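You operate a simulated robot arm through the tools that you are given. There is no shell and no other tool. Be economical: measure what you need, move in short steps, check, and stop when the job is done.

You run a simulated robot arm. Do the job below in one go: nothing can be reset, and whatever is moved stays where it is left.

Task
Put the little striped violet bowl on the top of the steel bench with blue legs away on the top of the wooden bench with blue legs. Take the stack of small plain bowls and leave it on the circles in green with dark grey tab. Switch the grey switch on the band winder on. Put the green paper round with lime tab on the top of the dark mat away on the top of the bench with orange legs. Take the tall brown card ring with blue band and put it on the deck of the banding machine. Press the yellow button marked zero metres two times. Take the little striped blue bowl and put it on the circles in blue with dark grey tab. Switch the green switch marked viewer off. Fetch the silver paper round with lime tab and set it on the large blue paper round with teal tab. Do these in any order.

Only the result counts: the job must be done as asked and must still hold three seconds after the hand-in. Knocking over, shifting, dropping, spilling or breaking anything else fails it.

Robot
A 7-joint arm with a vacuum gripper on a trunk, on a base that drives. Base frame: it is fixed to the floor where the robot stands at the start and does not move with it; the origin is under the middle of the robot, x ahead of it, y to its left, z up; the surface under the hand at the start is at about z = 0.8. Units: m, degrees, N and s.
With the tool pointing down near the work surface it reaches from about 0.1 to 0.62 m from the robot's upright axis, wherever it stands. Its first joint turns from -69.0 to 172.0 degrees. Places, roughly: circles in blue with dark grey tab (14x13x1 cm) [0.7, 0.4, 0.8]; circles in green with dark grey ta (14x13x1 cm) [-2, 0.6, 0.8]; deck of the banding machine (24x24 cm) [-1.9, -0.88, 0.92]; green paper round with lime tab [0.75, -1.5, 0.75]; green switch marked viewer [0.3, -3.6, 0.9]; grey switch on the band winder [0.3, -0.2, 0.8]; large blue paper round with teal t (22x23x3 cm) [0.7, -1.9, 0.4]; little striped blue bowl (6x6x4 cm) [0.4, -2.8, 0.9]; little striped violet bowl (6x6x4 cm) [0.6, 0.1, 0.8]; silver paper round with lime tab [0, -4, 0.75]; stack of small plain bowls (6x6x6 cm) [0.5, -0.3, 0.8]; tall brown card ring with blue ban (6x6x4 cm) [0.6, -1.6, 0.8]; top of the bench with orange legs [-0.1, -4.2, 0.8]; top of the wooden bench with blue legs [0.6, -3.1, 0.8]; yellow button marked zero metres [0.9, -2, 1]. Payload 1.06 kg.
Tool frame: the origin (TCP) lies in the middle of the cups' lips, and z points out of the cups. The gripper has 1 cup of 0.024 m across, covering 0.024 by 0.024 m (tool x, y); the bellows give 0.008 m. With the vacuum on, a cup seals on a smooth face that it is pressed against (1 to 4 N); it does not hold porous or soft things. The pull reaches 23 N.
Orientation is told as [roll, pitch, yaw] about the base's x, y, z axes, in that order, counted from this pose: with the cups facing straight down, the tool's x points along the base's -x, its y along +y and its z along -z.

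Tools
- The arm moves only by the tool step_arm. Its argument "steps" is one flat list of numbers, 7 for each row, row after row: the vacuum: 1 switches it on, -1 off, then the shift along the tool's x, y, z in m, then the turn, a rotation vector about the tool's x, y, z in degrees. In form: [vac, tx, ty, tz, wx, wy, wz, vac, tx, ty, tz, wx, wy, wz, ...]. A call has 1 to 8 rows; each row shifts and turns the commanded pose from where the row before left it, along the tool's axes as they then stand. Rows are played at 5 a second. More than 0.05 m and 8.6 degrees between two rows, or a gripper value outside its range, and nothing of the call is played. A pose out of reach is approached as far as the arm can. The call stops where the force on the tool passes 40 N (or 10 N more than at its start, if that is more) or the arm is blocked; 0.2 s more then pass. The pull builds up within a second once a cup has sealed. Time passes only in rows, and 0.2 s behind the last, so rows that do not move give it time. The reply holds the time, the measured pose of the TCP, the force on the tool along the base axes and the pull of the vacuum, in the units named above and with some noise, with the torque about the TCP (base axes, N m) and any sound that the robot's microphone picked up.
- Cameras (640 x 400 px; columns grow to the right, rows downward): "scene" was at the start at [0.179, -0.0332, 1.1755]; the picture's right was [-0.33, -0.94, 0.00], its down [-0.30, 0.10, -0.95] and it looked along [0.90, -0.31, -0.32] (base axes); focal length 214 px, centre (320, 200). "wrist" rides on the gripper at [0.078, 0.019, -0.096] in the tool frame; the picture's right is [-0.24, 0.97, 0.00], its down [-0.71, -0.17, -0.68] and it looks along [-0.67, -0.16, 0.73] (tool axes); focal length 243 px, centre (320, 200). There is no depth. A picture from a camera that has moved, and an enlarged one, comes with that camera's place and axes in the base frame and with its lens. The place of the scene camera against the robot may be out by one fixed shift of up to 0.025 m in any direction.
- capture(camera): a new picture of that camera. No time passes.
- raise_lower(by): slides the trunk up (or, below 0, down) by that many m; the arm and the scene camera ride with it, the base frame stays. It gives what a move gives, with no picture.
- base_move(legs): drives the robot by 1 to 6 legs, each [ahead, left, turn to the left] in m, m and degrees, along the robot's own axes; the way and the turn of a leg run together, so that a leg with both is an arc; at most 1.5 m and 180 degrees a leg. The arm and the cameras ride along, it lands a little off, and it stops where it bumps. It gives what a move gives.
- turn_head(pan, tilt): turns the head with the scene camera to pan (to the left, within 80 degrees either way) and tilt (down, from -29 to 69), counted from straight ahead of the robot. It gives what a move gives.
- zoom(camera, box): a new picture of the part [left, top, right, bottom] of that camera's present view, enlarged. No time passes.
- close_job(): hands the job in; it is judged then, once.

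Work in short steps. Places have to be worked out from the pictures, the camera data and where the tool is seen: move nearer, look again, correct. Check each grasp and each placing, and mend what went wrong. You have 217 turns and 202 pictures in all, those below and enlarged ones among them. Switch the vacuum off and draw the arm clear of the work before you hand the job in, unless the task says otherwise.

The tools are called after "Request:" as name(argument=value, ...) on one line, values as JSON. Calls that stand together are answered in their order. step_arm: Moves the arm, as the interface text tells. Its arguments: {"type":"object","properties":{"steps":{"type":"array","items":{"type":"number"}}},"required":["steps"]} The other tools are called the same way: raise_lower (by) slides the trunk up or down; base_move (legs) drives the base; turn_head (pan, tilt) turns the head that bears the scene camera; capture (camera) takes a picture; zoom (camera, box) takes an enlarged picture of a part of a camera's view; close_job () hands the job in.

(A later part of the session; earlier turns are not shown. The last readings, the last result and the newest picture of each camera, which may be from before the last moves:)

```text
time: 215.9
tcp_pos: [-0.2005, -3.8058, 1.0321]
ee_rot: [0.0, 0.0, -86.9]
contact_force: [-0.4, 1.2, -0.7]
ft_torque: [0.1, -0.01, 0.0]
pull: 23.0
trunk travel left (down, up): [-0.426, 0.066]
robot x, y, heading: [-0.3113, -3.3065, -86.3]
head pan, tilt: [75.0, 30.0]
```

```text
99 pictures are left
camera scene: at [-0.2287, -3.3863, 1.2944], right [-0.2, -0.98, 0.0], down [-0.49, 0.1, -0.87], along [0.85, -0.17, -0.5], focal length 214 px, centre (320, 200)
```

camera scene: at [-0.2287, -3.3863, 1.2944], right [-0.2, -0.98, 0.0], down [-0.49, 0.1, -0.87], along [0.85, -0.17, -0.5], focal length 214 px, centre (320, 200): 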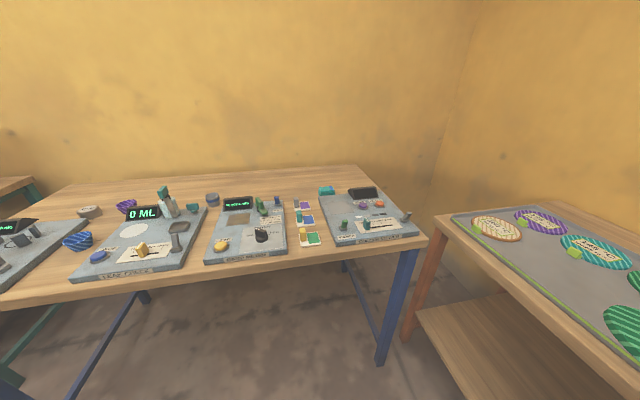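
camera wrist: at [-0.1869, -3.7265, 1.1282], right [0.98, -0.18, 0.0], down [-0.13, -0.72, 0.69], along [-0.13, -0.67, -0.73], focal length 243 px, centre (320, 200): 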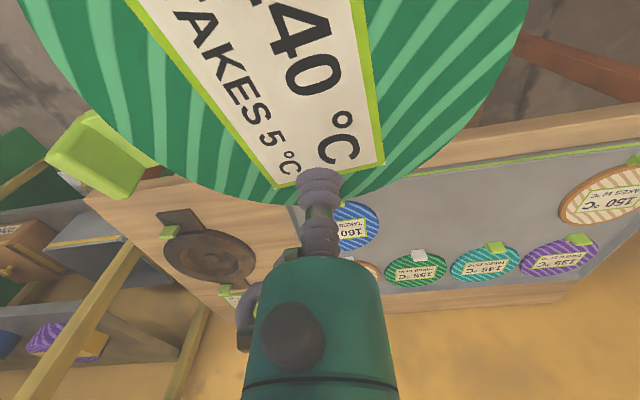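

The disc slid on the cup: its centre is now ~6 cm from the cup toward me, with the tab to the right. I'll rotate the tool ~95° so the tab will face the bench front when placed.

Request:
step_arm(steps=[1, 0, 0, 0, 0, 0, 8, 1, 0, 0, 0, 0, 0, 8, 1, 0, 0, 0, 0, 0, 8, 1, 0, 0, 0, 0, 0, 8, 1, 0, 0, 0, 0, 0, 8, 1, 0, 0, 0, 0, 0, 8])

Request:
step_arm(steps=[1, 0, 0, 0, 0, 0, 8, 1, 0, 0, 0, 0, 0, 8, 1, 0, 0, 0, 0, 0, 8, 1, 0, 0, 0, 0, 0, 8, 1, 0, 0, 0, 0, 0, 8, 1, 0, 0, 0, 0, 0, 7])

Request:
turn_head(pan=0, tilt=40)

Request:
capture(camera="scene")

Request:
capture(camera="wrist")

```text
time: 217.3
tcp_pos: [-0.1989, -3.8071, 1.0322]
ee_rot: [0.2, -0.1, -135.1]
contact_force: [-1.0, 0.7, 0.0]
ft_torque: [0.03, -0.05, 0.03]
pull: 22.5
trunk travel left (down, up): [-0.426, 0.066]
robot x, y, heading: [-0.3108, -3.307, -86.3]
head pan, tilt: [75.0, 30.0]
```

```text
time: 218.7
tcp_pos: [-0.1981, -3.8073, 1.031]
ee_rot: [-0.1, -0.1, 178.0]
contact_force: [-0.1, -0.7, -0.9]
ft_torque: [0.01, -0.06, -0.01]
pull: 23.2
trunk travel left (down, up): [-0.426, 0.066]
robot x, y, heading: [-0.3121, -3.3096, -86.1]
head pan, tilt: [75.0, 30.0]
```

```text
time: 220.2
tcp_pos: [-0.1978, -3.8058, 1.0315]
ee_rot: [0.1, -0.1, 178.1]
contact_force: [0.3, 0.1, -0.6]
ft_torque: [-0.01, -0.07, 0.01]
pull: 22.3
trunk travel left (down, up): [-0.426, 0.066]
robot x, y, heading: [-0.3141, -3.3047, -86.0]
head pan, tilt: [0.0, 40.0]
```

```text
98 pictures are left
camera scene: at [-0.3118, -3.4535, 1.2791], right [-1.0, -0.07, 0.0], down [-0.04, 0.64, -0.77], along [0.05, -0.76, -0.64], focal length 214 px, centre (320, 200)
```

scene: 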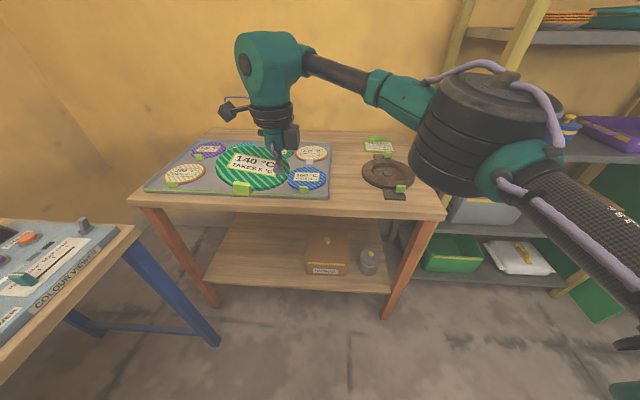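

```text
97 pictures are left
camera wrist: at [-0.1216, -3.8278, 1.127], right [-0.27, -0.96, 0.0], down [-0.7, 0.19, 0.69], along [-0.66, 0.18, -0.73], focal length 243 px, centre (320, 200)
```

wrist: 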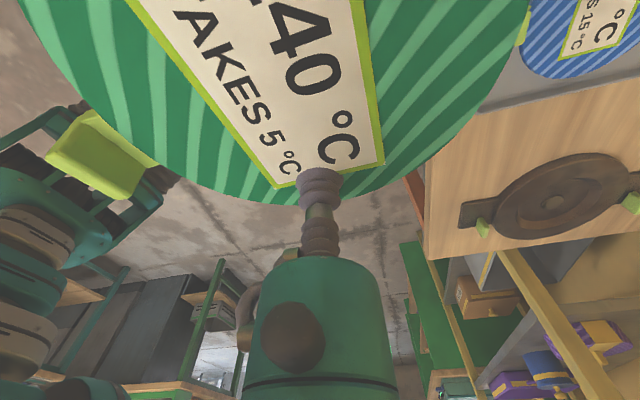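

Tab now faces front. Free wood lies between tray and iron: disc centre target (-0.39, -4.045), i.e. TCP (-0.448, -4.044). Move the base closer.

Request:
base_move(legs=[[0.18, -0.12, -4]])

Request:
capture(camera="scene")

```text
time: 221.9
tcp_pos: [-0.3488, -4.0005, 1.0316]
ee_rot: [0.0, -0.1, 174.3]
contact_force: [0.2, 0.0, 0.2]
ft_torque: [-0.01, -0.07, 0.02]
pull: 22.7
trunk travel left (down, up): [-0.426, 0.066]
robot x, y, heading: [-0.4271, -3.4904, -90.0]
head pan, tilt: [0.0, 40.0]
```

```text
96 pictures are left
camera scene: at [-0.4394, -3.6397, 1.279], right [-1.0, 0.0, 0.0], down [0.0, 0.64, -0.77], along [0.0, -0.77, -0.64], focal length 214 px, centre (320, 200)
```

scene: 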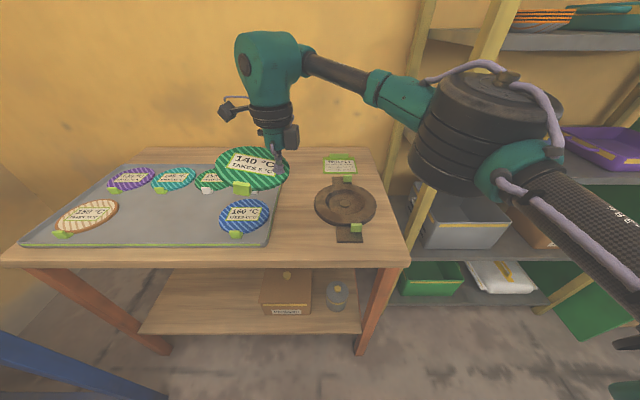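

Request:
step_arm(steps=[1, -0.043, 0.021, 0, 0, 0, 0, 1, -0.042, 0.0216, 0, 0, 0, 0, 1, 0, 0, 0.045, 0, 0, 0, 1, 0, 0, 0.045, 0, 0, 0, 1, 0, 0, 0.045, 0, 0, 0, 1, 0, 0, 0.02, 0, 0, 0])

Request:
capture(camera="scene")

Request:
capture(camera="wrist")

```text
time: 223.3
tcp_pos: [-0.4405, -4.0315, 0.8742]
ee_rot: [0.0, -0.1, 174.4]
contact_force: [0.1, -0.8, -0.4]
ft_torque: [-0.03, -0.07, -0.03]
pull: 23.1
trunk travel left (down, up): [-0.426, 0.066]
robot x, y, heading: [-0.4245, -3.4897, -90.4]
head pan, tilt: [0.0, 40.0]
```

```text
95 pictures are left
camera scene: at [-0.439, -3.6393, 1.2791], right [-1.0, 0.0, 0.0], down [0.0, 0.64, -0.77], along [0.0, -0.77, -0.64], focal length 214 px, centre (320, 200)
```

scene: 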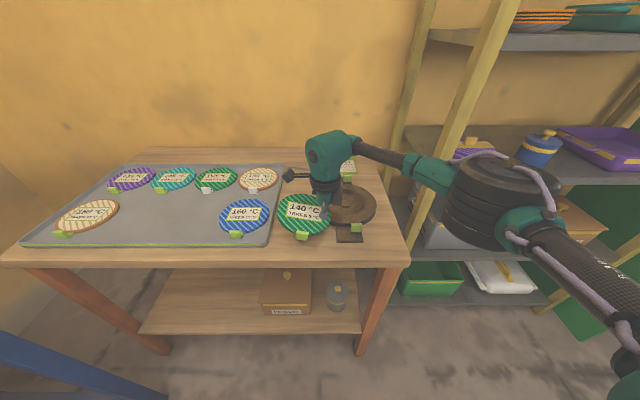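

```text
94 pictures are left
camera wrist: at [-0.3649, -4.0569, 0.9698], right [-0.33, -0.94, 0.0], down [-0.69, 0.24, 0.69], along [-0.65, 0.23, -0.73], focal length 243 px, centre (320, 200)
```

wrist: 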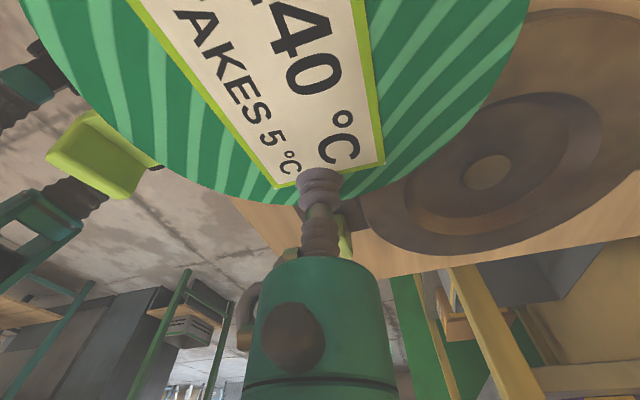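

Request:
zoom(camera="scene", box=[220, 160, 420, 280])

```text
3.20 times, centred on (320, 220) of scene
camera zoom: at [-0.439, -3.6393, 1.2791], right [-1.0, 0.0, 0.0], down [0.0, 0.64, -0.77], along [0.0, -0.77, -0.64], focal length 686 px, centre (320, 136)
```

zoom: 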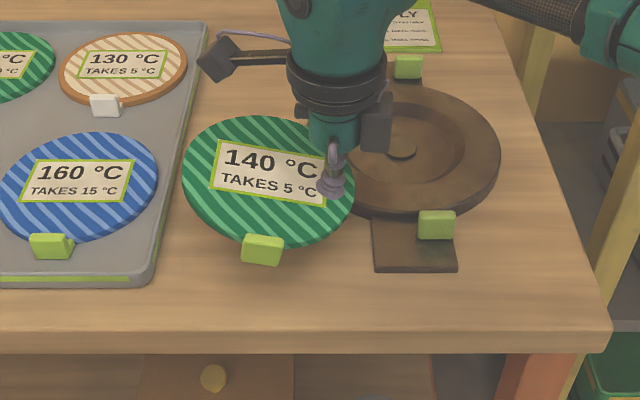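

Landing footprint will clear tray and iron by ~1.5–2.5 cm. Lower in small steps.

Request:
step_arm(steps=[1, 0.003, -0.003, 0.015, 0, 0, 0, 1, 0, 0, 0.012, 0, 0, 0, 1, 0, 0, 0.008, 0, 0, 0, 1, 0, 0, 0.004, 0, 0, 0, 1, 0, 0, 0, 0, 0, 0])

Request:
zoom(camera="scene", box=[220, 160, 420, 280])

```text
time: 224.5
tcp_pos: [-0.4355, -4.0277, 0.8385]
ee_rot: [0.1, 0.0, 174.5]
contact_force: [3.3, 9.5, 9.4]
ft_torque: [-0.41, 0.02, 0.06]
pull: 23.0
trunk travel left (down, up): [-0.426, 0.066]
robot x, y, heading: [-0.427, -3.4911, -89.9]
head pan, tilt: [0.0, 40.0]
```

```text
3.20 times, centred on (320, 220) of scene
camera zoom: at [-0.4386, -3.6375, 1.2793], right [-1.0, 0.0, 0.0], down [0.0, 0.64, -0.77], along [0.0, -0.77, -0.64], focal length 686 px, centre (320, 136)
```

zoom: 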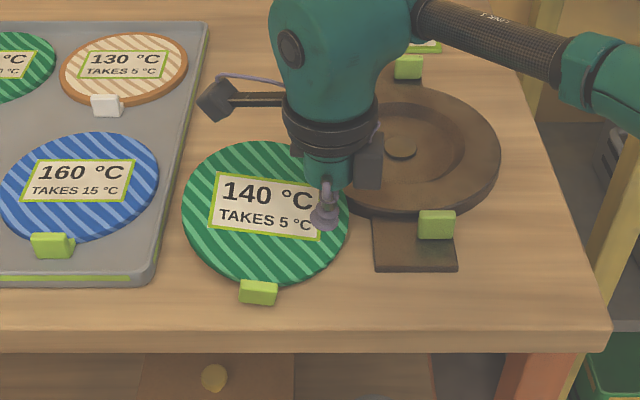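

Force with a sideways y component suggests the hand's bracket brushes the iron's rim (iron hasn't moved). I shift slightly away (+x, +y) and recheck.

Request:
step_arm(steps=[1, 0, -0.003, -0.006, 0, 0, 0, 1, 0.008, -0.0105, 0, 0, 0, 0, 1, 0, 0, 0, 0, 0, 0])

Request:
zoom(camera="scene", box=[260, 180, 380, 260])

```text
time: 225.3
tcp_pos: [-0.426, -4.0185, 0.8436]
ee_rot: [0.0, 0.0, 174.3]
contact_force: [0.0, -0.1, -0.4]
ft_torque: [-0.09, -0.05, 0.0]
pull: 23.1
trunk travel left (down, up): [-0.426, 0.066]
robot x, y, heading: [-0.428, -3.4925, -90.3]
head pan, tilt: [0.0, 40.0]
```

```text
5.00 times, centred on (320, 220) of scene
camera zoom: at [-0.4391, -3.6393, 1.279], right [-1.0, 0.0, 0.0], down [0.0, 0.64, -0.77], along [0.0, -0.77, -0.64], focal length 1072 px, centre (320, 100)
```

zoom: 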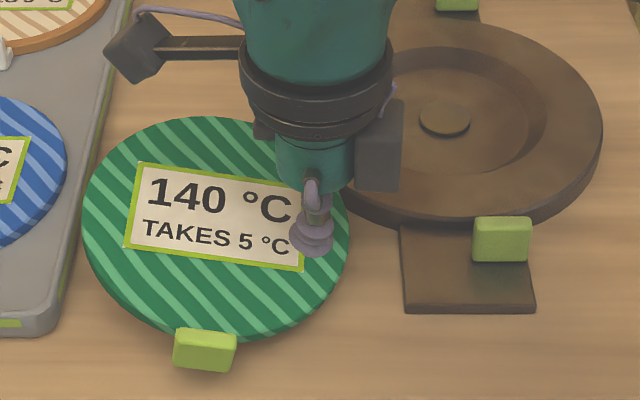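

Request:
step_arm(steps=[1, 0, -0.006, 0.006, 0, 0, 0, 1, 0, 0, 0.004, 0, 0, 0, 1, 0, 0, 0.003, 0, 0, 0, 1, 0, 0, 0, 0, 0, 0])

Request:
zoom(camera="scene", box=[260, 180, 380, 260])

```text
time: 226.3
tcp_pos: [-0.4258, -4.0117, 0.831]
ee_rot: [0.1, 0.1, 174.3]
contact_force: [-0.2, -0.4, 5.5]
ft_torque: [0.08, -0.04, -0.02]
pull: 22.9
trunk travel left (down, up): [-0.426, 0.066]
robot x, y, heading: [-0.4324, -3.4901, -90.0]
head pan, tilt: [0.0, 40.0]
```

```text
5.00 times, centred on (320, 220) of scene
camera zoom: at [-0.4391, -3.6388, 1.2792], right [-1.0, 0.0, 0.0], down [0.0, 0.64, -0.77], along [0.0, -0.77, -0.64], focal length 1072 px, centre (320, 100)
```

zoom: 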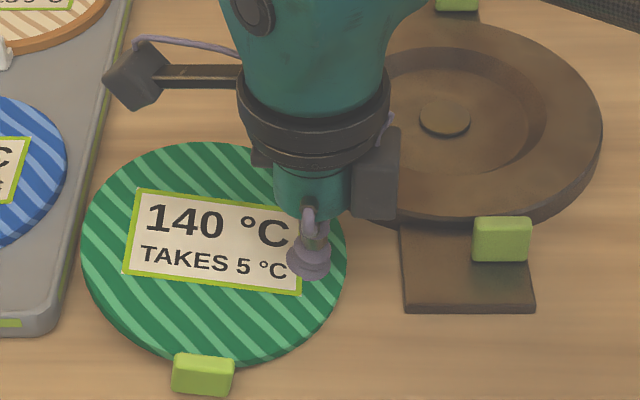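

Now a clean vertical contact. Press 3 mm more, release and rise.

Request:
step_arm(steps=[1, 0, 0, 0.003, 0, 0, 0, 1, 0, 0, 0.002, 0, 0, 0, -1, 0, 0, 0, 0, 0, 0, -1, 0, 0, 0, 0, 0, 0, -1, 0, 0, 0, 0, 0, 0, -1, 0, 0, 0, 0, 0, 0, -1, 0, 0, -0.01, 0, 0, 0, -1, 0, 0, -0.04, 0, 0, 0])

Request:
step_arm(steps=[-1, 0, 0, -0.045, 0, 0, 0, -1, 0, 0, -0.045, 0, 0, 0, -1, 0, 0, -0.045, 0, 0, 0, -1, 0, 0, -0.03, 0, 0, 0])

Request:
zoom(camera="scene", box=[220, 160, 420, 280])

```text
time: 228.1
tcp_pos: [-0.4279, -4.0133, 0.8738]
ee_rot: [0.1, -0.1, 174.4]
contact_force: [0.1, -0.3, -0.6]
ft_torque: [-0.04, 0.0, -0.03]
pull: 0.0
trunk travel left (down, up): [-0.426, 0.066]
robot x, y, heading: [-0.4329, -3.4886, -90.1]
head pan, tilt: [0.0, 40.0]
```

```text
time: 229.1
tcp_pos: [-0.4265, -4.015, 1.0414]
ee_rot: [0.0, 0.0, 174.4]
contact_force: [0.5, 0.4, -0.6]
ft_torque: [-0.01, 0.0, -0.02]
pull: 0.1
trunk travel left (down, up): [-0.426, 0.066]
robot x, y, heading: [-0.4274, -3.4907, -90.0]
head pan, tilt: [0.0, 40.0]
```

```text
3.20 times, centred on (320, 220) of scene
camera zoom: at [-0.439, -3.6391, 1.2791], right [-1.0, 0.0, 0.0], down [0.0, 0.64, -0.77], along [0.0, -0.77, -0.64], focal length 686 px, centre (320, 136)
```

zoom: 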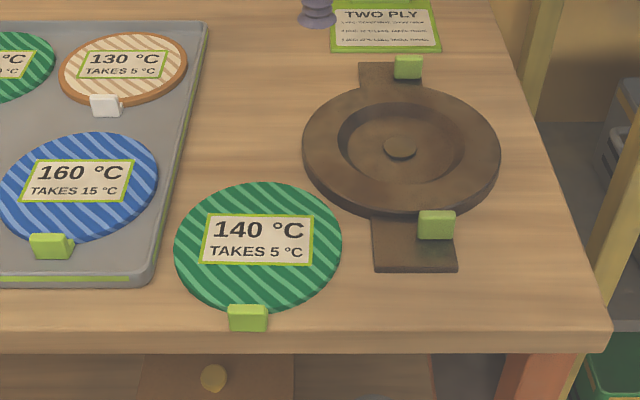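

Green round lies flat on the wood, nothing disturbed. Next the little blue bowl: rotate the tool back, drive to it.

Request:
step_arm(steps=[-1, 0, 0, 0, 0, 0, -8, -1, 0, 0, 0, 0, 0, -8, -1, 0, 0, 0, 0, 0, -8, -1, 0, 0, 0, 0, 0, -8, -1, 0, 0, 0, 0, 0, -8, -1, 0, 0, 0, 0, 0, -8])

Request:
step_arm(steps=[-1, 0, 0, 0, 0, 0, -8, -1, 0, 0, 0, 0, 0, -8, -1, 0, 0, 0, 0, 0, -8, -1, 0, 0, 0, 0, 0, -8, -1, 0, 0, 0, 0, 0, -8, -1, 0, 0, 0, 0, 0, -8])

Request:
base_move(legs=[[-0.3, 0, 0], [0, 0, 90], [0, 0.4, 0], [0.25, 0, 0]])

Request:
capture(camera="wrist")

Request:
capture(camera="scene")

```text
time: 230.5
tcp_pos: [-0.4251, -4.0129, 1.0414]
ee_rot: [0.1, -0.1, -137.6]
contact_force: [0.0, 0.2, -0.3]
ft_torque: [0.0, -0.01, 0.0]
pull: 0.1
trunk travel left (down, up): [-0.426, 0.066]
robot x, y, heading: [-0.4251, -3.4912, -90.0]
head pan, tilt: [0.0, 40.0]
```

```text
time: 231.9
tcp_pos: [-0.4247, -4.0117, 1.0404]
ee_rot: [-0.1, -0.1, -89.6]
contact_force: [-0.2, 0.3, 0.0]
ft_torque: [-0.05, 0.02, -0.03]
pull: 0.1
trunk travel left (down, up): [-0.426, 0.066]
robot x, y, heading: [-0.4322, -3.4929, -90.3]
head pan, tilt: [0.0, 40.0]
```

```text
time: 242.9
tcp_pos: [0.3396, -2.7847, 1.0413]
ee_rot: [0.0, 0.0, 0.7]
contact_force: [-0.6, -0.3, -0.6]
ft_torque: [-0.03, 0.01, 0.0]
pull: 0.1
trunk travel left (down, up): [-0.426, 0.066]
robot x, y, heading: [-0.1826, -2.7905, 0.2]
head pan, tilt: [0.0, 40.0]
```

```text
88 pictures are left
camera wrist: at [0.2607, -2.7643, 1.1361], right [0.22, 0.97, 0.0], down [0.71, -0.16, 0.69], along [0.67, -0.15, -0.73], focal length 243 px, centre (320, 200)
```

wrist: 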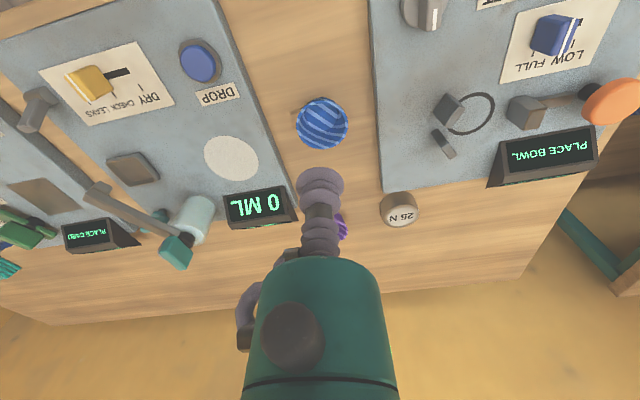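

```text
87 pictures are left
camera scene: at [-0.0468, -2.7914, 1.279], right [0.01, -1.0, 0.0], down [-0.64, 0.0, -0.77], along [0.77, 0.0, -0.64], focal length 214 px, centre (320, 200)
```

scene: 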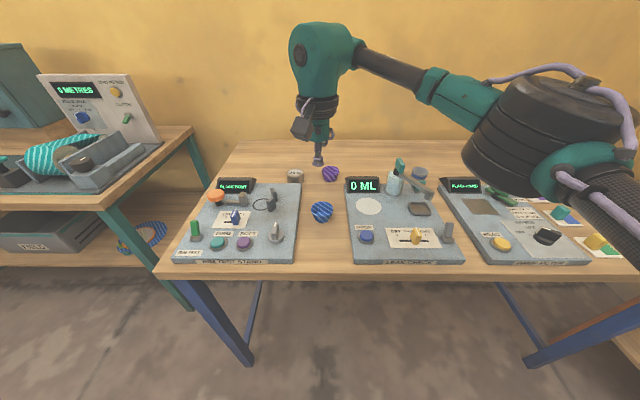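

Bowl rim centre computed at (0.386, -2.790, 0.87). Move over and down to z≈0.92 for a check.

Request:
step_arm(steps=[-1, -0.023, -0.003, 0.02, 0, 0, 0.7, -1, -0.023, -0.003, 0.02, 0, 0, 0, -1, 0, 0, 0.045, 0, 0, 0, -1, 0, 0, 0.035, 0, 0, 0, -1, 0, 0, 0, 0, 0, 0])

Request:
capture(camera="wrist")

```text
time: 244.1
tcp_pos: [0.3848, -2.7903, 0.9217]
ee_rot: [-0.1, 0.0, 0.0]
contact_force: [0.3, 0.0, -1.2]
ft_torque: [-0.06, 0.02, -0.03]
pull: 0.0
trunk travel left (down, up): [-0.426, 0.066]
robot x, y, heading: [-0.1835, -2.7867, 0.2]
head pan, tilt: [0.0, 40.0]
```

```text
86 pictures are left
camera wrist: at [0.3062, -2.77, 1.0173], right [0.24, 0.97, 0.0], down [0.71, -0.17, 0.69], along [0.67, -0.16, -0.73], focal length 243 px, centre (320, 200)
```

wrist: 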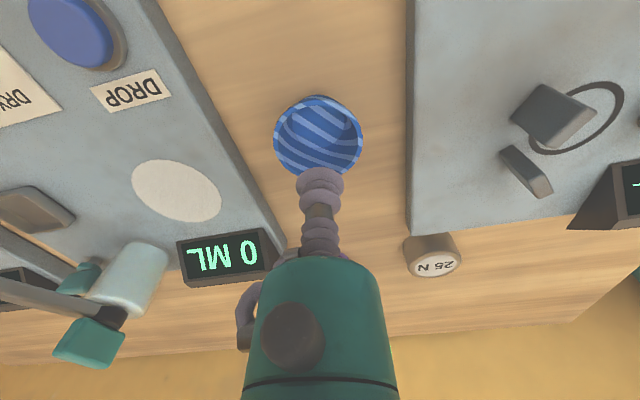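

On target. Descend with vacuum.

Request:
step_arm(steps=[1, -0.001, 0, 0.045, 0, 0, 0, 1, 0, 0, 0.03, 0, 0, 0, 1, 0, 0, 0.005, 0, 0, 0, 1, 0, 0, 0.004, 0, 0, 0, 1, 0, 0, 0.003, 0, 0, 0, 1, 0, 0, 0, 0, 0, 0])

```text
time: 245.5
tcp_pos: [0.3861, -2.7914, 0.8356]
ee_rot: [-0.1, -0.3, -0.2]
contact_force: [2.0, -7.3, 22.6]
ft_torque: [0.09, 0.05, -0.01]
pull: 22.8
trunk travel left (down, up): [-0.426, 0.066]
robot x, y, heading: [-0.1831, -2.7891, 0.2]
head pan, tilt: [0.0, 40.0]
```

Sealed. Lift and confirm before moving the base.

Request:
step_arm(steps=[1, 0, 0, -0.01, 0, 0, 0, 1, 0, 0, -0.03, 0, 0, 0, 1, 0, 0, -0.045, 0, 0, 0, 1, 0, 0, -0.045, 0, 0, 0, 1, 0, 0, -0.045, 0, 0, 0, 1, 0, 0, -0.045, 0, 0, 0, 1, 0.02, 0, -0.01, 0, 0, 0, 1, 0, 0, 0, 0, 0, 0])

Request:
capture(camera="wrist")

```text
time: 247.3
tcp_pos: [0.3701, -2.7888, 1.0663]
ee_rot: [-0.1, 0.0, -0.1]
contact_force: [-0.2, 0.5, -0.7]
ft_torque: [0.04, 0.07, -0.02]
pull: 23.1
trunk travel left (down, up): [-0.426, 0.066]
robot x, y, heading: [-0.182, -2.7919, 0.4]
head pan, tilt: [0.0, 40.0]
```

```text
85 pictures are left
camera wrist: at [0.2905, -2.769, 1.1617], right [0.24, 0.97, 0.0], down [0.71, -0.17, 0.69], along [0.67, -0.16, -0.73], focal length 243 px, centre (320, 200)
```

wrist: 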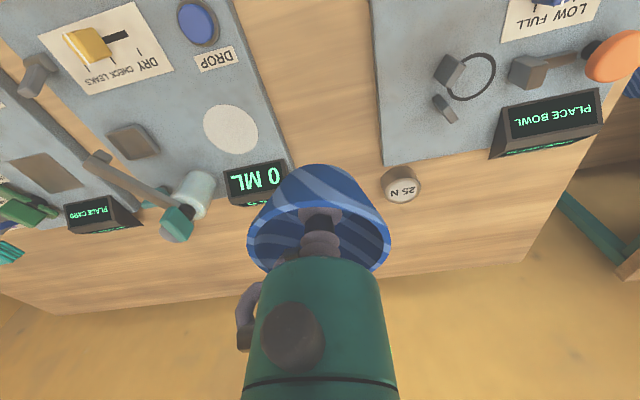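

Bowl held. Tuck the arm, then drive back along the aisle, pausing at the mat bench to check it.

Request:
step_arm(steps=[1, 0.045, 0, -0.01, 0, 0, 0, 1, 0.045, 0, 0, 0, 0, 0])

Request:
base_move(legs=[[-0.18, 0, 0], [0, 1.25, 0]])

Request:
turn_head(pan=0, tilt=30)

Request:
zoom(camera="scene", box=[120, 120, 520, 340])

```text
time: 247.9
tcp_pos: [0.2791, -2.7892, 1.0745]
ee_rot: [-0.1, 0.0, -0.1]
contact_force: [-0.5, -0.6, 0.0]
ft_torque: [0.02, 0.05, -0.02]
pull: 23.2
trunk travel left (down, up): [-0.426, 0.066]
robot x, y, heading: [-0.1839, -2.7883, 0.4]
head pan, tilt: [0.0, 40.0]
```

```text
time: 260.2
tcp_pos: [0.0942, -1.542, 1.075]
ee_rot: [-0.1, 0.0, -0.2]
contact_force: [0.3, 0.2, -0.3]
ft_torque: [0.04, 0.0, 0.02]
pull: 23.1
trunk travel left (down, up): [-0.426, 0.066]
robot x, y, heading: [-0.367, -1.5429, -0.2]
head pan, tilt: [0.0, 40.0]
```

```text
time: 260.9
tcp_pos: [0.0945, -1.541, 1.0737]
ee_rot: [-0.2, -0.1, -0.2]
contact_force: [0.1, -0.6, -0.6]
ft_torque: [0.0, 0.07, -0.02]
pull: 22.6
trunk travel left (down, up): [-0.426, 0.066]
robot x, y, heading: [-0.3662, -1.541, 0.2]
head pan, tilt: [0.0, 30.0]
```

```text
1.60 times, centred on (320, 230) of scene
camera zoom: at [-0.2271, -1.5434, 1.2944], right [0.0, -1.0, 0.0], down [-0.5, 0.0, -0.87], along [0.87, 0.0, -0.5], focal length 343 px, centre (320, 152)
```

zoom: 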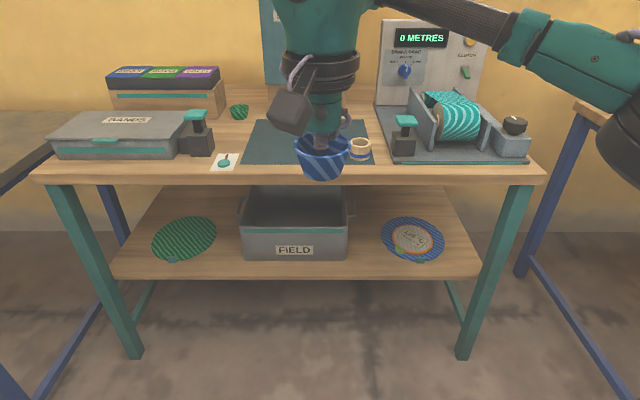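

Mat and ring look untouched. Continue to bench 1.

Request:
base_move(legs=[[0, 1.0, 0], [0, 0.7, 0]])

Request:
turn_head(pan=20, tilt=30)

Request:
capture(camera="scene")

Request:
turn_head(pan=80, tilt=20)

Request:
capture(camera="scene")

```text
time: 276.1
tcp_pos: [0.1009, 0.1441, 1.0745]
ee_rot: [-0.1, 0.0, -0.5]
contact_force: [-0.3, -0.6, -0.4]
ft_torque: [-0.02, 0.04, 0.0]
pull: 22.3
trunk travel left (down, up): [-0.426, 0.066]
robot x, y, heading: [-0.3587, 0.1471, -0.3]
head pan, tilt: [0.0, 30.0]
```

```text
time: 276.9
tcp_pos: [0.1018, 0.1433, 1.0748]
ee_rot: [-0.1, 0.0, -0.5]
contact_force: [0.9, -0.3, -0.6]
ft_torque: [0.05, 0.03, 0.02]
pull: 22.5
trunk travel left (down, up): [-0.426, 0.066]
robot x, y, heading: [-0.3611, 0.1467, 0.1]
head pan, tilt: [20.0, 30.0]
```

```text
83 pictures are left
camera scene: at [-0.2258, 0.174, 1.2944], right [0.34, -0.94, 0.0], down [-0.47, -0.17, -0.87], along [0.81, 0.29, -0.5], focal length 214 px, centre (320, 200)
```

scene: 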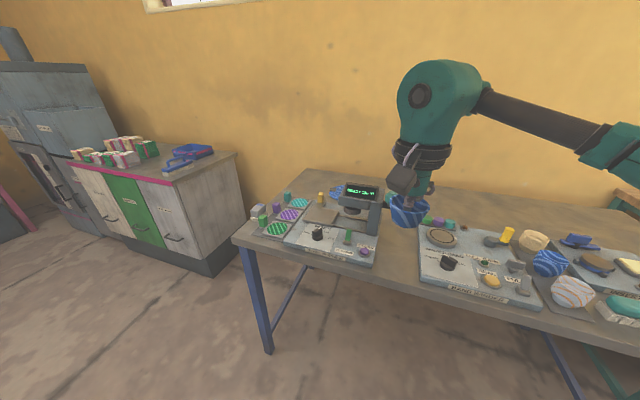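

```text
time: 278.2
tcp_pos: [0.1018, 0.1441, 1.0748]
ee_rot: [-0.1, 0.0, -0.6]
contact_force: [0.2, -0.1, -0.3]
ft_torque: [0.02, 0.01, 0.01]
pull: 23.1
trunk travel left (down, up): [-0.426, 0.066]
robot x, y, heading: [-0.3556, 0.1502, -0.5]
head pan, tilt: [80.0, 20.0]
```

```text
82 pictures are left
camera scene: at [-0.2944, 0.235, 1.3105], right [0.98, -0.18, 0.0], down [-0.06, -0.34, -0.94], along [0.17, 0.92, -0.34], focal length 214 px, centre (320, 200)
```

scene: 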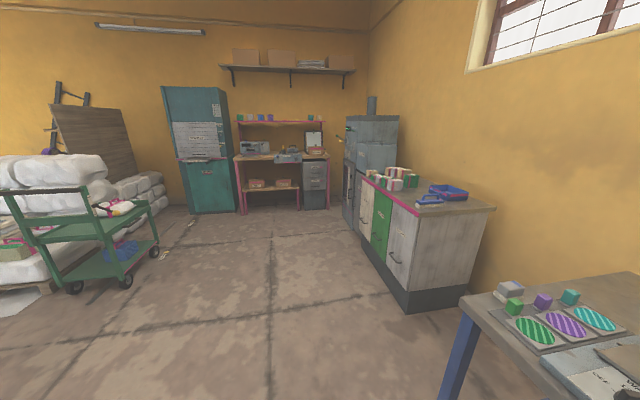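

Request:
turn_head(pan=15, tilt=25)

Request:
zoom(camera="scene", box=[230, 170, 430, 290])

```text
time: 279.6
tcp_pos: [0.102, 0.142, 1.0736]
ee_rot: [-0.1, 0.0, -0.6]
contact_force: [-0.2, -0.6, -0.4]
ft_torque: [0.0, 0.02, -0.01]
pull: 23.0
trunk travel left (down, up): [-0.426, 0.066]
robot x, y, heading: [-0.3595, 0.1498, -0.3]
head pan, tilt: [15.0, 25.0]
```

```text
3.20 times, centred on (330, 230) of scene
camera zoom: at [-0.2219, 0.167, 1.3024], right [0.26, -0.97, 0.0], down [-0.41, -0.11, -0.91], along [0.88, 0.23, -0.42], focal length 686 px, centre (288, 104)
```

zoom: 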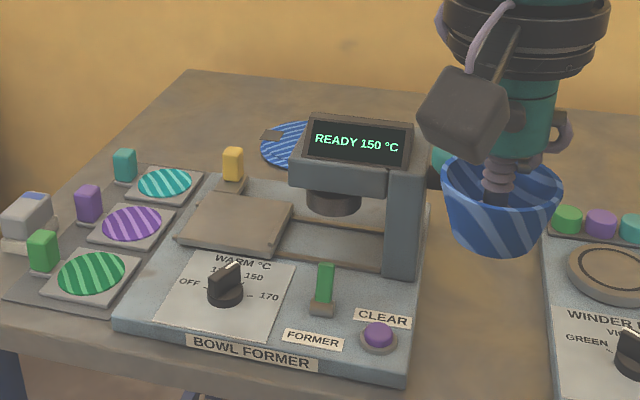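

The former's head tops out near 0.99; the blue circles lie behind it at ≈(0.648, 0.363). I raise the bowl and drive in above it.

Request:
step_arm(steps=[1, 0, 0, -0.04, 0, 0, 0, 1, 0, 0, -0.03, 0, 0, -0.4])

Request:
base_move(legs=[[0.43, 0.08, 0.3]])

Request:
capture(camera="wrist")

Request:
capture(camera="scene")

```text
time: 280.2
tcp_pos: [0.1022, 0.1449, 1.1437]
ee_rot: [-0.2, 0.0, -0.1]
contact_force: [1.2, 0.1, -1.4]
ft_torque: [0.03, 0.02, -0.01]
pull: 23.3
trunk travel left (down, up): [-0.426, 0.066]
robot x, y, heading: [-0.3606, 0.1477, -0.0]
head pan, tilt: [15.0, 25.0]
```

```text
time: 282.8
tcp_pos: [0.5284, 0.2269, 1.1425]
ee_rot: [-0.2, 0.0, 0.1]
contact_force: [-0.3, 0.8, 0.5]
ft_torque: [0.0, 0.04, -0.01]
pull: 22.7
trunk travel left (down, up): [-0.426, 0.066]
robot x, y, heading: [0.0638, 0.2269, 0.2]
head pan, tilt: [15.0, 25.0]
```

```text
80 pictures are left
camera wrist: at [0.4487, 0.2456, 1.2378], right [0.23, 0.97, 0.0], down [0.71, -0.17, 0.69], along [0.67, -0.16, -0.73], focal length 243 px, centre (320, 200)
```

wrist: 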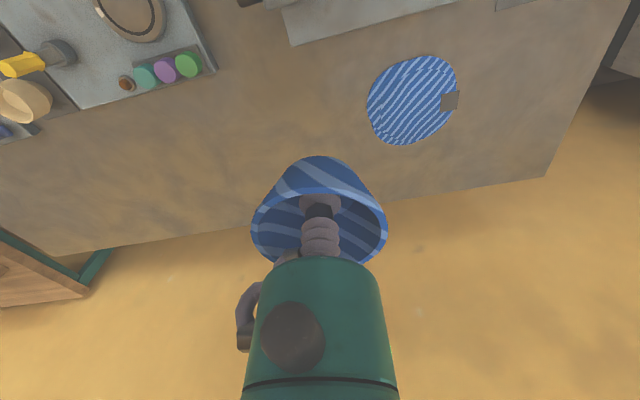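

```text
79 pictures are left
camera scene: at [0.2031, 0.2466, 1.3023], right [0.26, -0.97, 0.0], down [-0.41, -0.11, -0.91], along [0.87, 0.24, -0.42], focal length 214 px, centre (320, 200)
```

scene: 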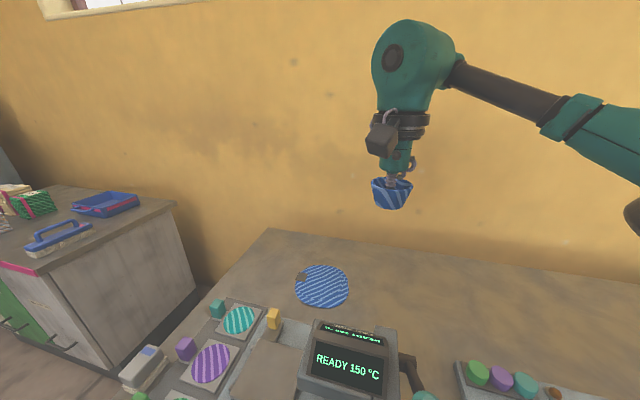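

Circle centre at (0.653, 0.366). Move over it, then lower to ~0.88.

Request:
step_arm(steps=[1, -0.025, 0.028, 0, 0, 0, 0, 1, -0.025, 0.028, 0, 0, 0, 0, 1, -0.025, 0.028, 0, 0, 0, 0, 1, -0.025, 0.028, 0, 0, 0, 0, 1, -0.025, 0.027, 0, 0, 0, 0, 1, 0, 0, 0.04, 0, 0, 0, 1, 0, 0, 0.04, 0, 0, 0, 1, 0, 0, 0.03, 0, 0, 0])

Request:
capture(camera="scene")

Request:
capture(camera="wrist")

```text
time: 284.6
tcp_pos: [0.5936, 0.2995, 1.0311]
ee_rot: [-0.1, -0.1, 0.1]
contact_force: [-0.4, -0.2, -1.0]
ft_torque: [0.0, 0.02, -0.02]
pull: 22.6
out of reach, approached as far as the arm can: row 3, 4, 5
trunk travel left (down, up): [-0.426, 0.066]
robot x, y, heading: [0.0655, 0.2214, -0.1]
head pan, tilt: [15.0, 25.0]
```

```text
78 pictures are left
camera scene: at [0.2029, 0.2465, 1.3024], right [0.26, -0.97, 0.0], down [-0.41, -0.11, -0.91], along [0.87, 0.24, -0.42], focal length 214 px, centre (320, 200)
```

scene: 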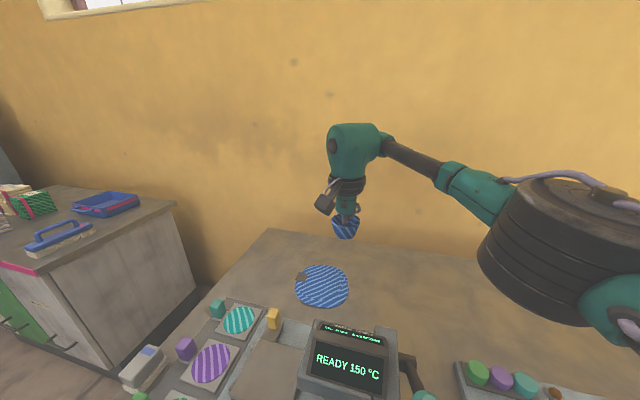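

```text
77 pictures are left
camera wrist: at [0.5136, 0.3186, 1.1266], right [0.23, 0.97, 0.0], down [0.71, -0.17, 0.69], along [0.67, -0.16, -0.73], focal length 243 px, centre (320, 200)
```

wrist: 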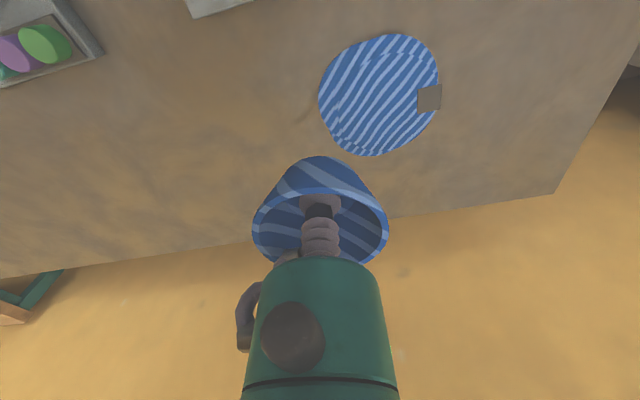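

Reach is tight; I nudge the base (2 cm ahead, 7 cm left), then approach while lowering.

Request:
base_move(legs=[[0.03, 0.065, 0]])

Request:
step_arm(steps=[1, 0, 0, 0.04, 0, 0, 0, 1, -0.012, 0.001, 0.04, 0, 0, 0, 1, -0.012, 0.001, 0.03, 0, 0, 0, 1, 0, 0, 0.02, 0, 0, 0, 1, 0, 0, 0, 0, 0, 0])

Request:
capture(camera="wrist")

Request:
capture(camera="scene")

```text
time: 285.9
tcp_pos: [0.6241, 0.3643, 1.0311]
ee_rot: [-0.1, 0.0, 0.2]
contact_force: [-0.2, 0.4, 0.1]
ft_torque: [0.0, 0.04, 0.0]
pull: 22.8
trunk travel left (down, up): [-0.426, 0.066]
robot x, y, heading: [0.0926, 0.2876, 0.3]
head pan, tilt: [15.0, 25.0]
```

```text
time: 287.1
tcp_pos: [0.6482, 0.3686, 0.9032]
ee_rot: [-0.1, 0.0, 0.3]
contact_force: [0.4, 0.1, -0.2]
ft_torque: [0.01, 0.06, 0.02]
pull: 22.9
trunk travel left (down, up): [-0.426, 0.066]
robot x, y, heading: [0.093, 0.2907, 0.2]
head pan, tilt: [15.0, 25.0]
```

```text
76 pictures are left
camera wrist: at [0.5687, 0.3881, 0.9975], right [0.23, 0.97, 0.0], down [0.71, -0.17, 0.69], along [0.67, -0.16, -0.73], focal length 243 px, centre (320, 200)
```

wrist: 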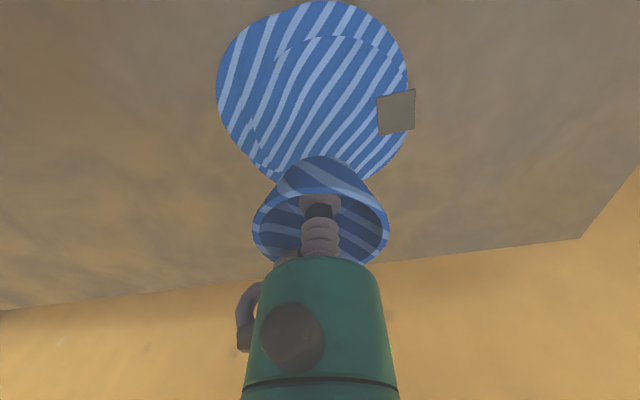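

```text
75 pictures are left
camera scene: at [0.2329, 0.3107, 1.3024], right [0.26, -0.97, 0.0], down [-0.41, -0.11, -0.91], along [0.87, 0.24, -0.42], focal length 214 px, centre (320, 200)
```

scene: 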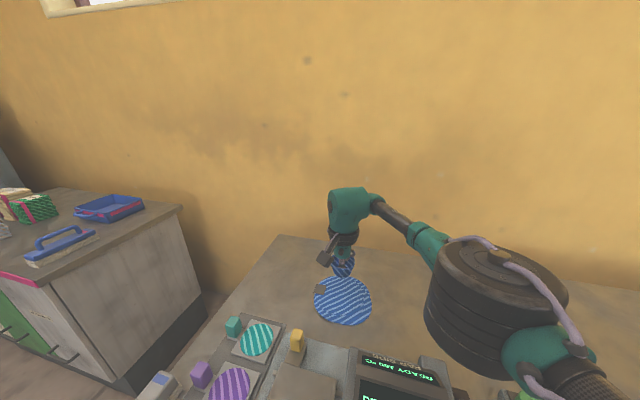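

Request:
step_arm(steps=[1, 0.006, -0.002, 0.02, 0, 0, 0, 1, 0, 0, 0.02, 0, 0, 0, 1, 0, 0, 0.02, 0, 0, 0, 1, 0, 0, 0.012, 0, 0, 0, 1, 0, 0, 0.005, 0, 0, 0, 1, 0, 0, 0, 0, 0, 0])

Request:
capture(camera="scene")

```text
time: 288.5
tcp_pos: [0.6409, 0.3623, 0.8241]
ee_rot: [0.0, 0.0, 0.2]
contact_force: [0.2, 0.6, 0.5]
ft_torque: [0.01, 0.02, 0.03]
pull: 22.7
trunk travel left (down, up): [-0.426, 0.066]
robot x, y, heading: [0.0954, 0.2935, 0.2]
head pan, tilt: [15.0, 25.0]
```

```text
74 pictures are left
camera scene: at [0.2329, 0.3106, 1.3024], right [0.26, -0.97, 0.0], down [-0.41, -0.11, -0.91], along [0.87, 0.24, -0.42], focal length 214 px, centre (320, 200)
```

scene: 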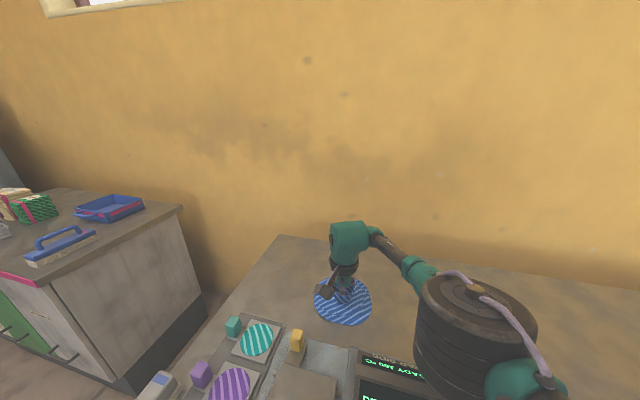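

Request:
step_arm(steps=[1, 0, 0, 0.004, 0, 0, 0, 1, 0, 0, 0.004, 0, 0, 0, 1, 0, 0, 0.003, 0, 0, 0, 1, 0, 0, 0, 0, 0, 0])

```text
time: 289.5
tcp_pos: [0.6418, 0.3634, 0.8127]
ee_rot: [-0.1, 0.0, 0.2]
contact_force: [-0.5, 0.0, 0.3]
ft_torque: [0.02, 0.05, -0.03]
pull: 22.8
trunk travel left (down, up): [-0.426, 0.066]
robot x, y, heading: [0.0948, 0.29, 0.1]
head pan, tilt: [15.0, 25.0]
```

Request:
step_arm(steps=[1, 0, 0, 0.003, 0, 0, 0, 1, 0, 0, 0.002, 0, 0, 0, 1, 0, 0, 0.002, 0, 0, 0, 1, 0, 0, 0, 0, 0, 0])

```text
time: 290.5
tcp_pos: [0.6365, 0.3653, 0.8059]
ee_rot: [0.0, 0.3, 1.1]
contact_force: [8.0, -3.6, 18.0]
ft_torque: [0.03, 0.11, 0.05]
pull: 23.1
out of reach, approached as far as the arm can: row 3
trunk travel left (down, up): [-0.426, 0.066]
robot x, y, heading: [0.0909, 0.2924, 0.2]
head pan, tilt: [15.0, 25.0]
```

Contact made. Release, wait, and rise.

Request:
step_arm(steps=[1, 0, 0, -0.002, 0, 0, 0, -1, 0, 0, 0, 0, 0, 0, -1, 0, 0, 0, 0, 0, 0, -1, 0, 0, 0, 0, 0, 0, -1, 0, 0, 0, 0, 0, 0, -1, 0, 0, -0.008, 0, 0, 0, -1, 0, 0, -0.035, 0, 0, 0, -1, 0, 0, -0.04, 0, 0, 0])

Request:
capture(camera="wrist")

Request:
capture(camera="scene")

```text
time: 292.3
tcp_pos: [0.6415, 0.3638, 0.8918]
ee_rot: [-0.1, 0.0, 0.2]
contact_force: [0.8, 0.0, -0.1]
ft_torque: [-0.03, 0.01, 0.01]
pull: 0.0
trunk travel left (down, up): [-0.426, 0.066]
robot x, y, heading: [0.0951, 0.2889, 0.2]
head pan, tilt: [15.0, 25.0]
```

```text
73 pictures are left
camera wrist: at [0.5622, 0.3833, 0.9867], right [0.23, 0.97, 0.0], down [0.71, -0.17, 0.69], along [0.67, -0.16, -0.73], focal length 243 px, centre (320, 200)
```

wrist: 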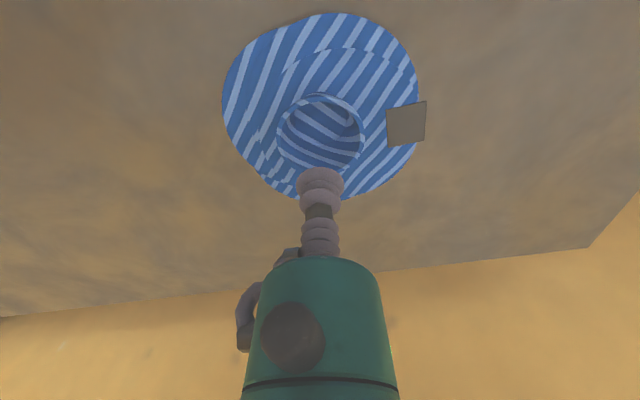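

```text
72 pictures are left
camera scene: at [0.2328, 0.3106, 1.3024], right [0.26, -0.97, 0.0], down [-0.41, -0.11, -0.91], along [0.87, 0.24, -0.42], focal length 214 px, centre (320, 200)
```

scene: 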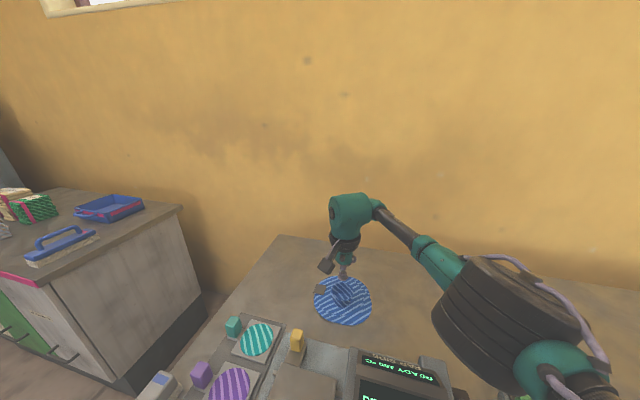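

Bowl stands well on the blue circles. Now rise clear and head for the stack of plain bowls (~(0.473, -0.26)).

Request:
step_arm(steps=[-1, 0, 0, -0.045, 0, 0, 0, -1, 0, 0, -0.045, 0, 0, 0, -1, 0.02, 0, -0.04, 0, 0, 0, -1, 0.04, 0, -0.02, 0, 0, 0, -1, 0.045, 0, 0, 0, 0, 0, -1, 0.04, 0, 0, 0, 0, 0])

Request:
base_move(legs=[[-0.25, -0.5, 0]])

Request:
capture(camera="wrist")

```text
time: 293.7
tcp_pos: [0.4943, 0.3645, 1.042]
ee_rot: [-0.1, -0.1, 0.2]
contact_force: [0.3, 0.1, 0.9]
ft_torque: [0.0, -0.04, 0.03]
pull: 0.1
trunk travel left (down, up): [-0.426, 0.066]
robot x, y, heading: [0.0934, 0.2879, 0.1]
head pan, tilt: [15.0, 25.0]
```

```text
time: 298.6
tcp_pos: [0.2493, -0.1473, 1.0431]
ee_rot: [-0.1, 0.0, -0.4]
contact_force: [0.4, -0.7, -0.8]
ft_torque: [0.03, 0.01, 0.0]
pull: 0.0
trunk travel left (down, up): [-0.426, 0.066]
robot x, y, heading: [-0.1513, -0.2163, -0.5]
head pan, tilt: [15.0, 25.0]
```

```text
71 pictures are left
camera wrist: at [0.1699, -0.1274, 1.1373], right [0.24, 0.97, 0.0], down [0.71, -0.18, 0.69], along [0.66, -0.17, -0.73], focal length 243 px, centre (320, 200)
```

wrist: 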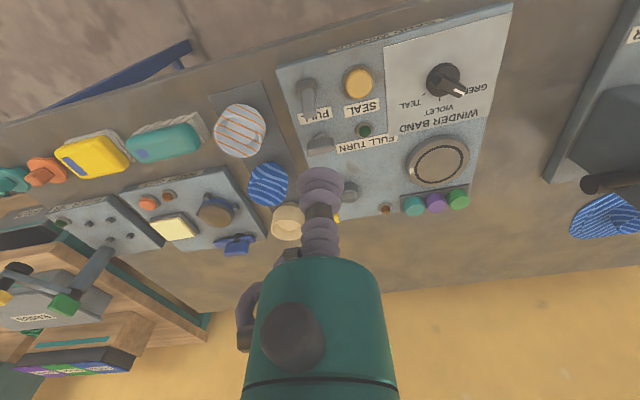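

Stack near (0.48, -0.27). Drive forward 0.15 and move over it.

Request:
base_move(legs=[[0.15, 0, 0.4]])

Request:
step_arm(steps=[-1, -0.02, -0.035, 0.01, 0, 0, 0, -1, -0.02, -0.035, 0.01, 0, 0, 0, -1, -0.02, -0.035, 0.01, 0, 0, 0, -1, -0.01, -0.015, 0.02, 0, 0, 0, -1, 0, 0, 0, 0, 0, 0])

Request:
capture(camera="wrist")

```text
time: 300.0
tcp_pos: [0.4026, -0.1474, 1.0408]
ee_rot: [-0.1, 0.0, -0.3]
contact_force: [-0.9, 0.0, -0.4]
ft_torque: [-0.02, 0.05, 0.0]
pull: 0.1
trunk travel left (down, up): [-0.426, 0.066]
robot x, y, heading: [0.0029, -0.2195, -0.0]
head pan, tilt: [15.0, 25.0]
```

```text
time: 301.2
tcp_pos: [0.4732, -0.2695, 0.9941]
ee_rot: [-0.1, -0.1, -0.4]
contact_force: [0.3, 0.5, 0.1]
ft_torque: [-0.01, 0.01, 0.0]
pull: 0.1
trunk travel left (down, up): [-0.426, 0.066]
robot x, y, heading: [0.0007, -0.221, -0.3]
head pan, tilt: [15.0, 25.0]
```

```text
70 pictures are left
camera wrist: at [0.3932, -0.2484, 1.0888], right [0.24, 0.97, 0.0], down [0.71, -0.17, 0.69], along [0.67, -0.17, -0.73], focal length 243 px, centre (320, 200)
```

wrist: 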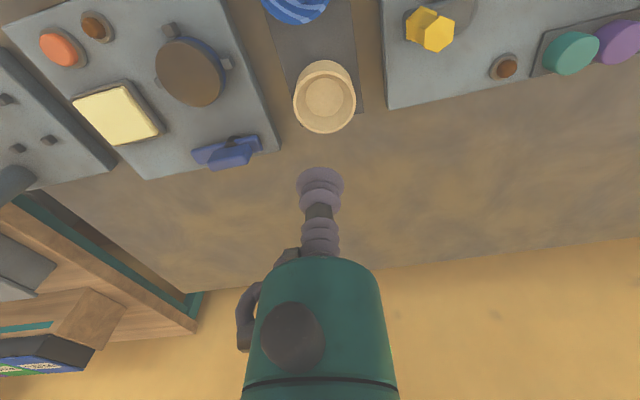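

Stack centre (0.483, -0.266), rim z≈0.85. Descend with vacuum on.

Request:
step_arm(steps=[1, -0.01, 0.003, 0.04, 0, 0, 0, 1, 0, 0, 0.045, 0, 0, 0, 1, 0, 0, 0.045, 0, 0, 0, 1, 0, 0, 0.015, 0, 0, 0, 1, 0, 0, 0.004, 0, 0, 0, 1, 0, 0, 0.004, 0, 0, 0, 1, 0, 0, 0, 0, 0, 0])

Request:
capture(camera="wrist")

```text
time: 302.5
tcp_pos: [0.4823, -0.2627, 0.8498]
ee_rot: [0.5, -0.5, -0.1]
contact_force: [-6.3, -3.9, 22.7]
ft_torque: [-0.02, -0.12, -0.02]
pull: 22.0
trunk travel left (down, up): [-0.426, 0.066]
robot x, y, heading: [0.0047, -0.2224, -0.2]
head pan, tilt: [15.0, 25.0]
stopped in row 6: the force on the tool passed its limit at 44 N (the readings are from after the stop); the commanded pose is now the measured one
```

```text
69 pictures are left
camera wrist: at [0.402, -0.2434, 0.9447], right [0.24, 0.97, 0.01], down [0.7, -0.18, 0.69], along [0.67, -0.16, -0.72], focal length 243 px, centre (320, 200)
```

wrist: 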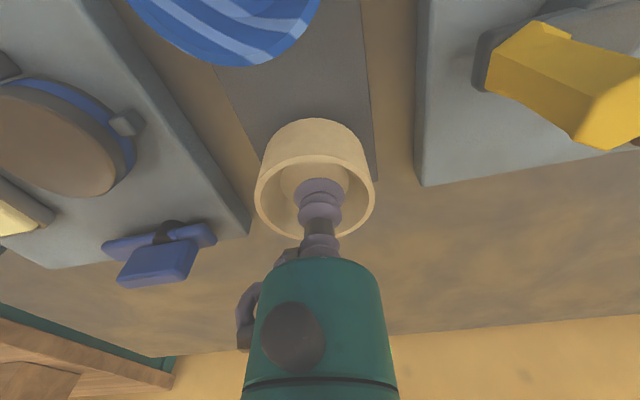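

Sealed. Lift and check the whole stack comes along.

Request:
step_arm(steps=[1, 0, 0, -0.008, 0, 0, 0, 1, 0, 0, -0.02, 0, 0, 0, 1, 0, 0, -0.04, 0, 0, 0, 1, 0, 0, -0.045, 0, 0, 0, 1, 0, 0, -0.045, 0, 0, 0, 1, 0, 0, -0.045, 0, 0, 0, 1, 0, 0, -0.02, 0.5, 0.5, 0])

Request:
turn_head(pan=0, tilt=30)

Request:
capture(camera="scene")

```text
time: 304.1
tcp_pos: [0.4797, -0.2664, 1.0679]
ee_rot: [-0.3, 0.4, -0.2]
contact_force: [0.4, -0.3, -1.6]
ft_torque: [0.0, 0.05, 0.0]
pull: 22.3
trunk travel left (down, up): [-0.426, 0.066]
robot x, y, heading: [-0.0007, -0.2166, -0.4]
head pan, tilt: [15.0, 25.0]
```

```text
time: 304.9
tcp_pos: [0.4804, -0.2656, 1.0672]
ee_rot: [-0.1, 0.1, -0.3]
contact_force: [0.2, 0.9, -0.9]
ft_torque: [0.01, 0.01, 0.01]
pull: 23.3
trunk travel left (down, up): [-0.426, 0.066]
robot x, y, heading: [0.0021, -0.2229, -0.3]
head pan, tilt: [0.0, 30.0]
```

```text
68 pictures are left
camera scene: at [0.141, -0.223, 1.2944], right [-0.01, -1.0, 0.0], down [-0.5, 0.0, -0.87], along [0.87, 0.0, -0.5], focal length 214 px, centre (320, 200)
```

scene: 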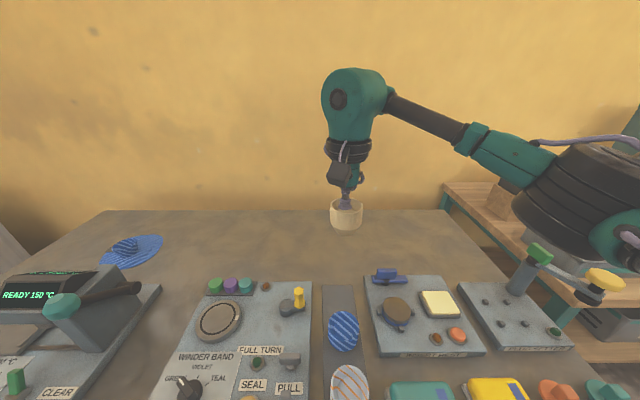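

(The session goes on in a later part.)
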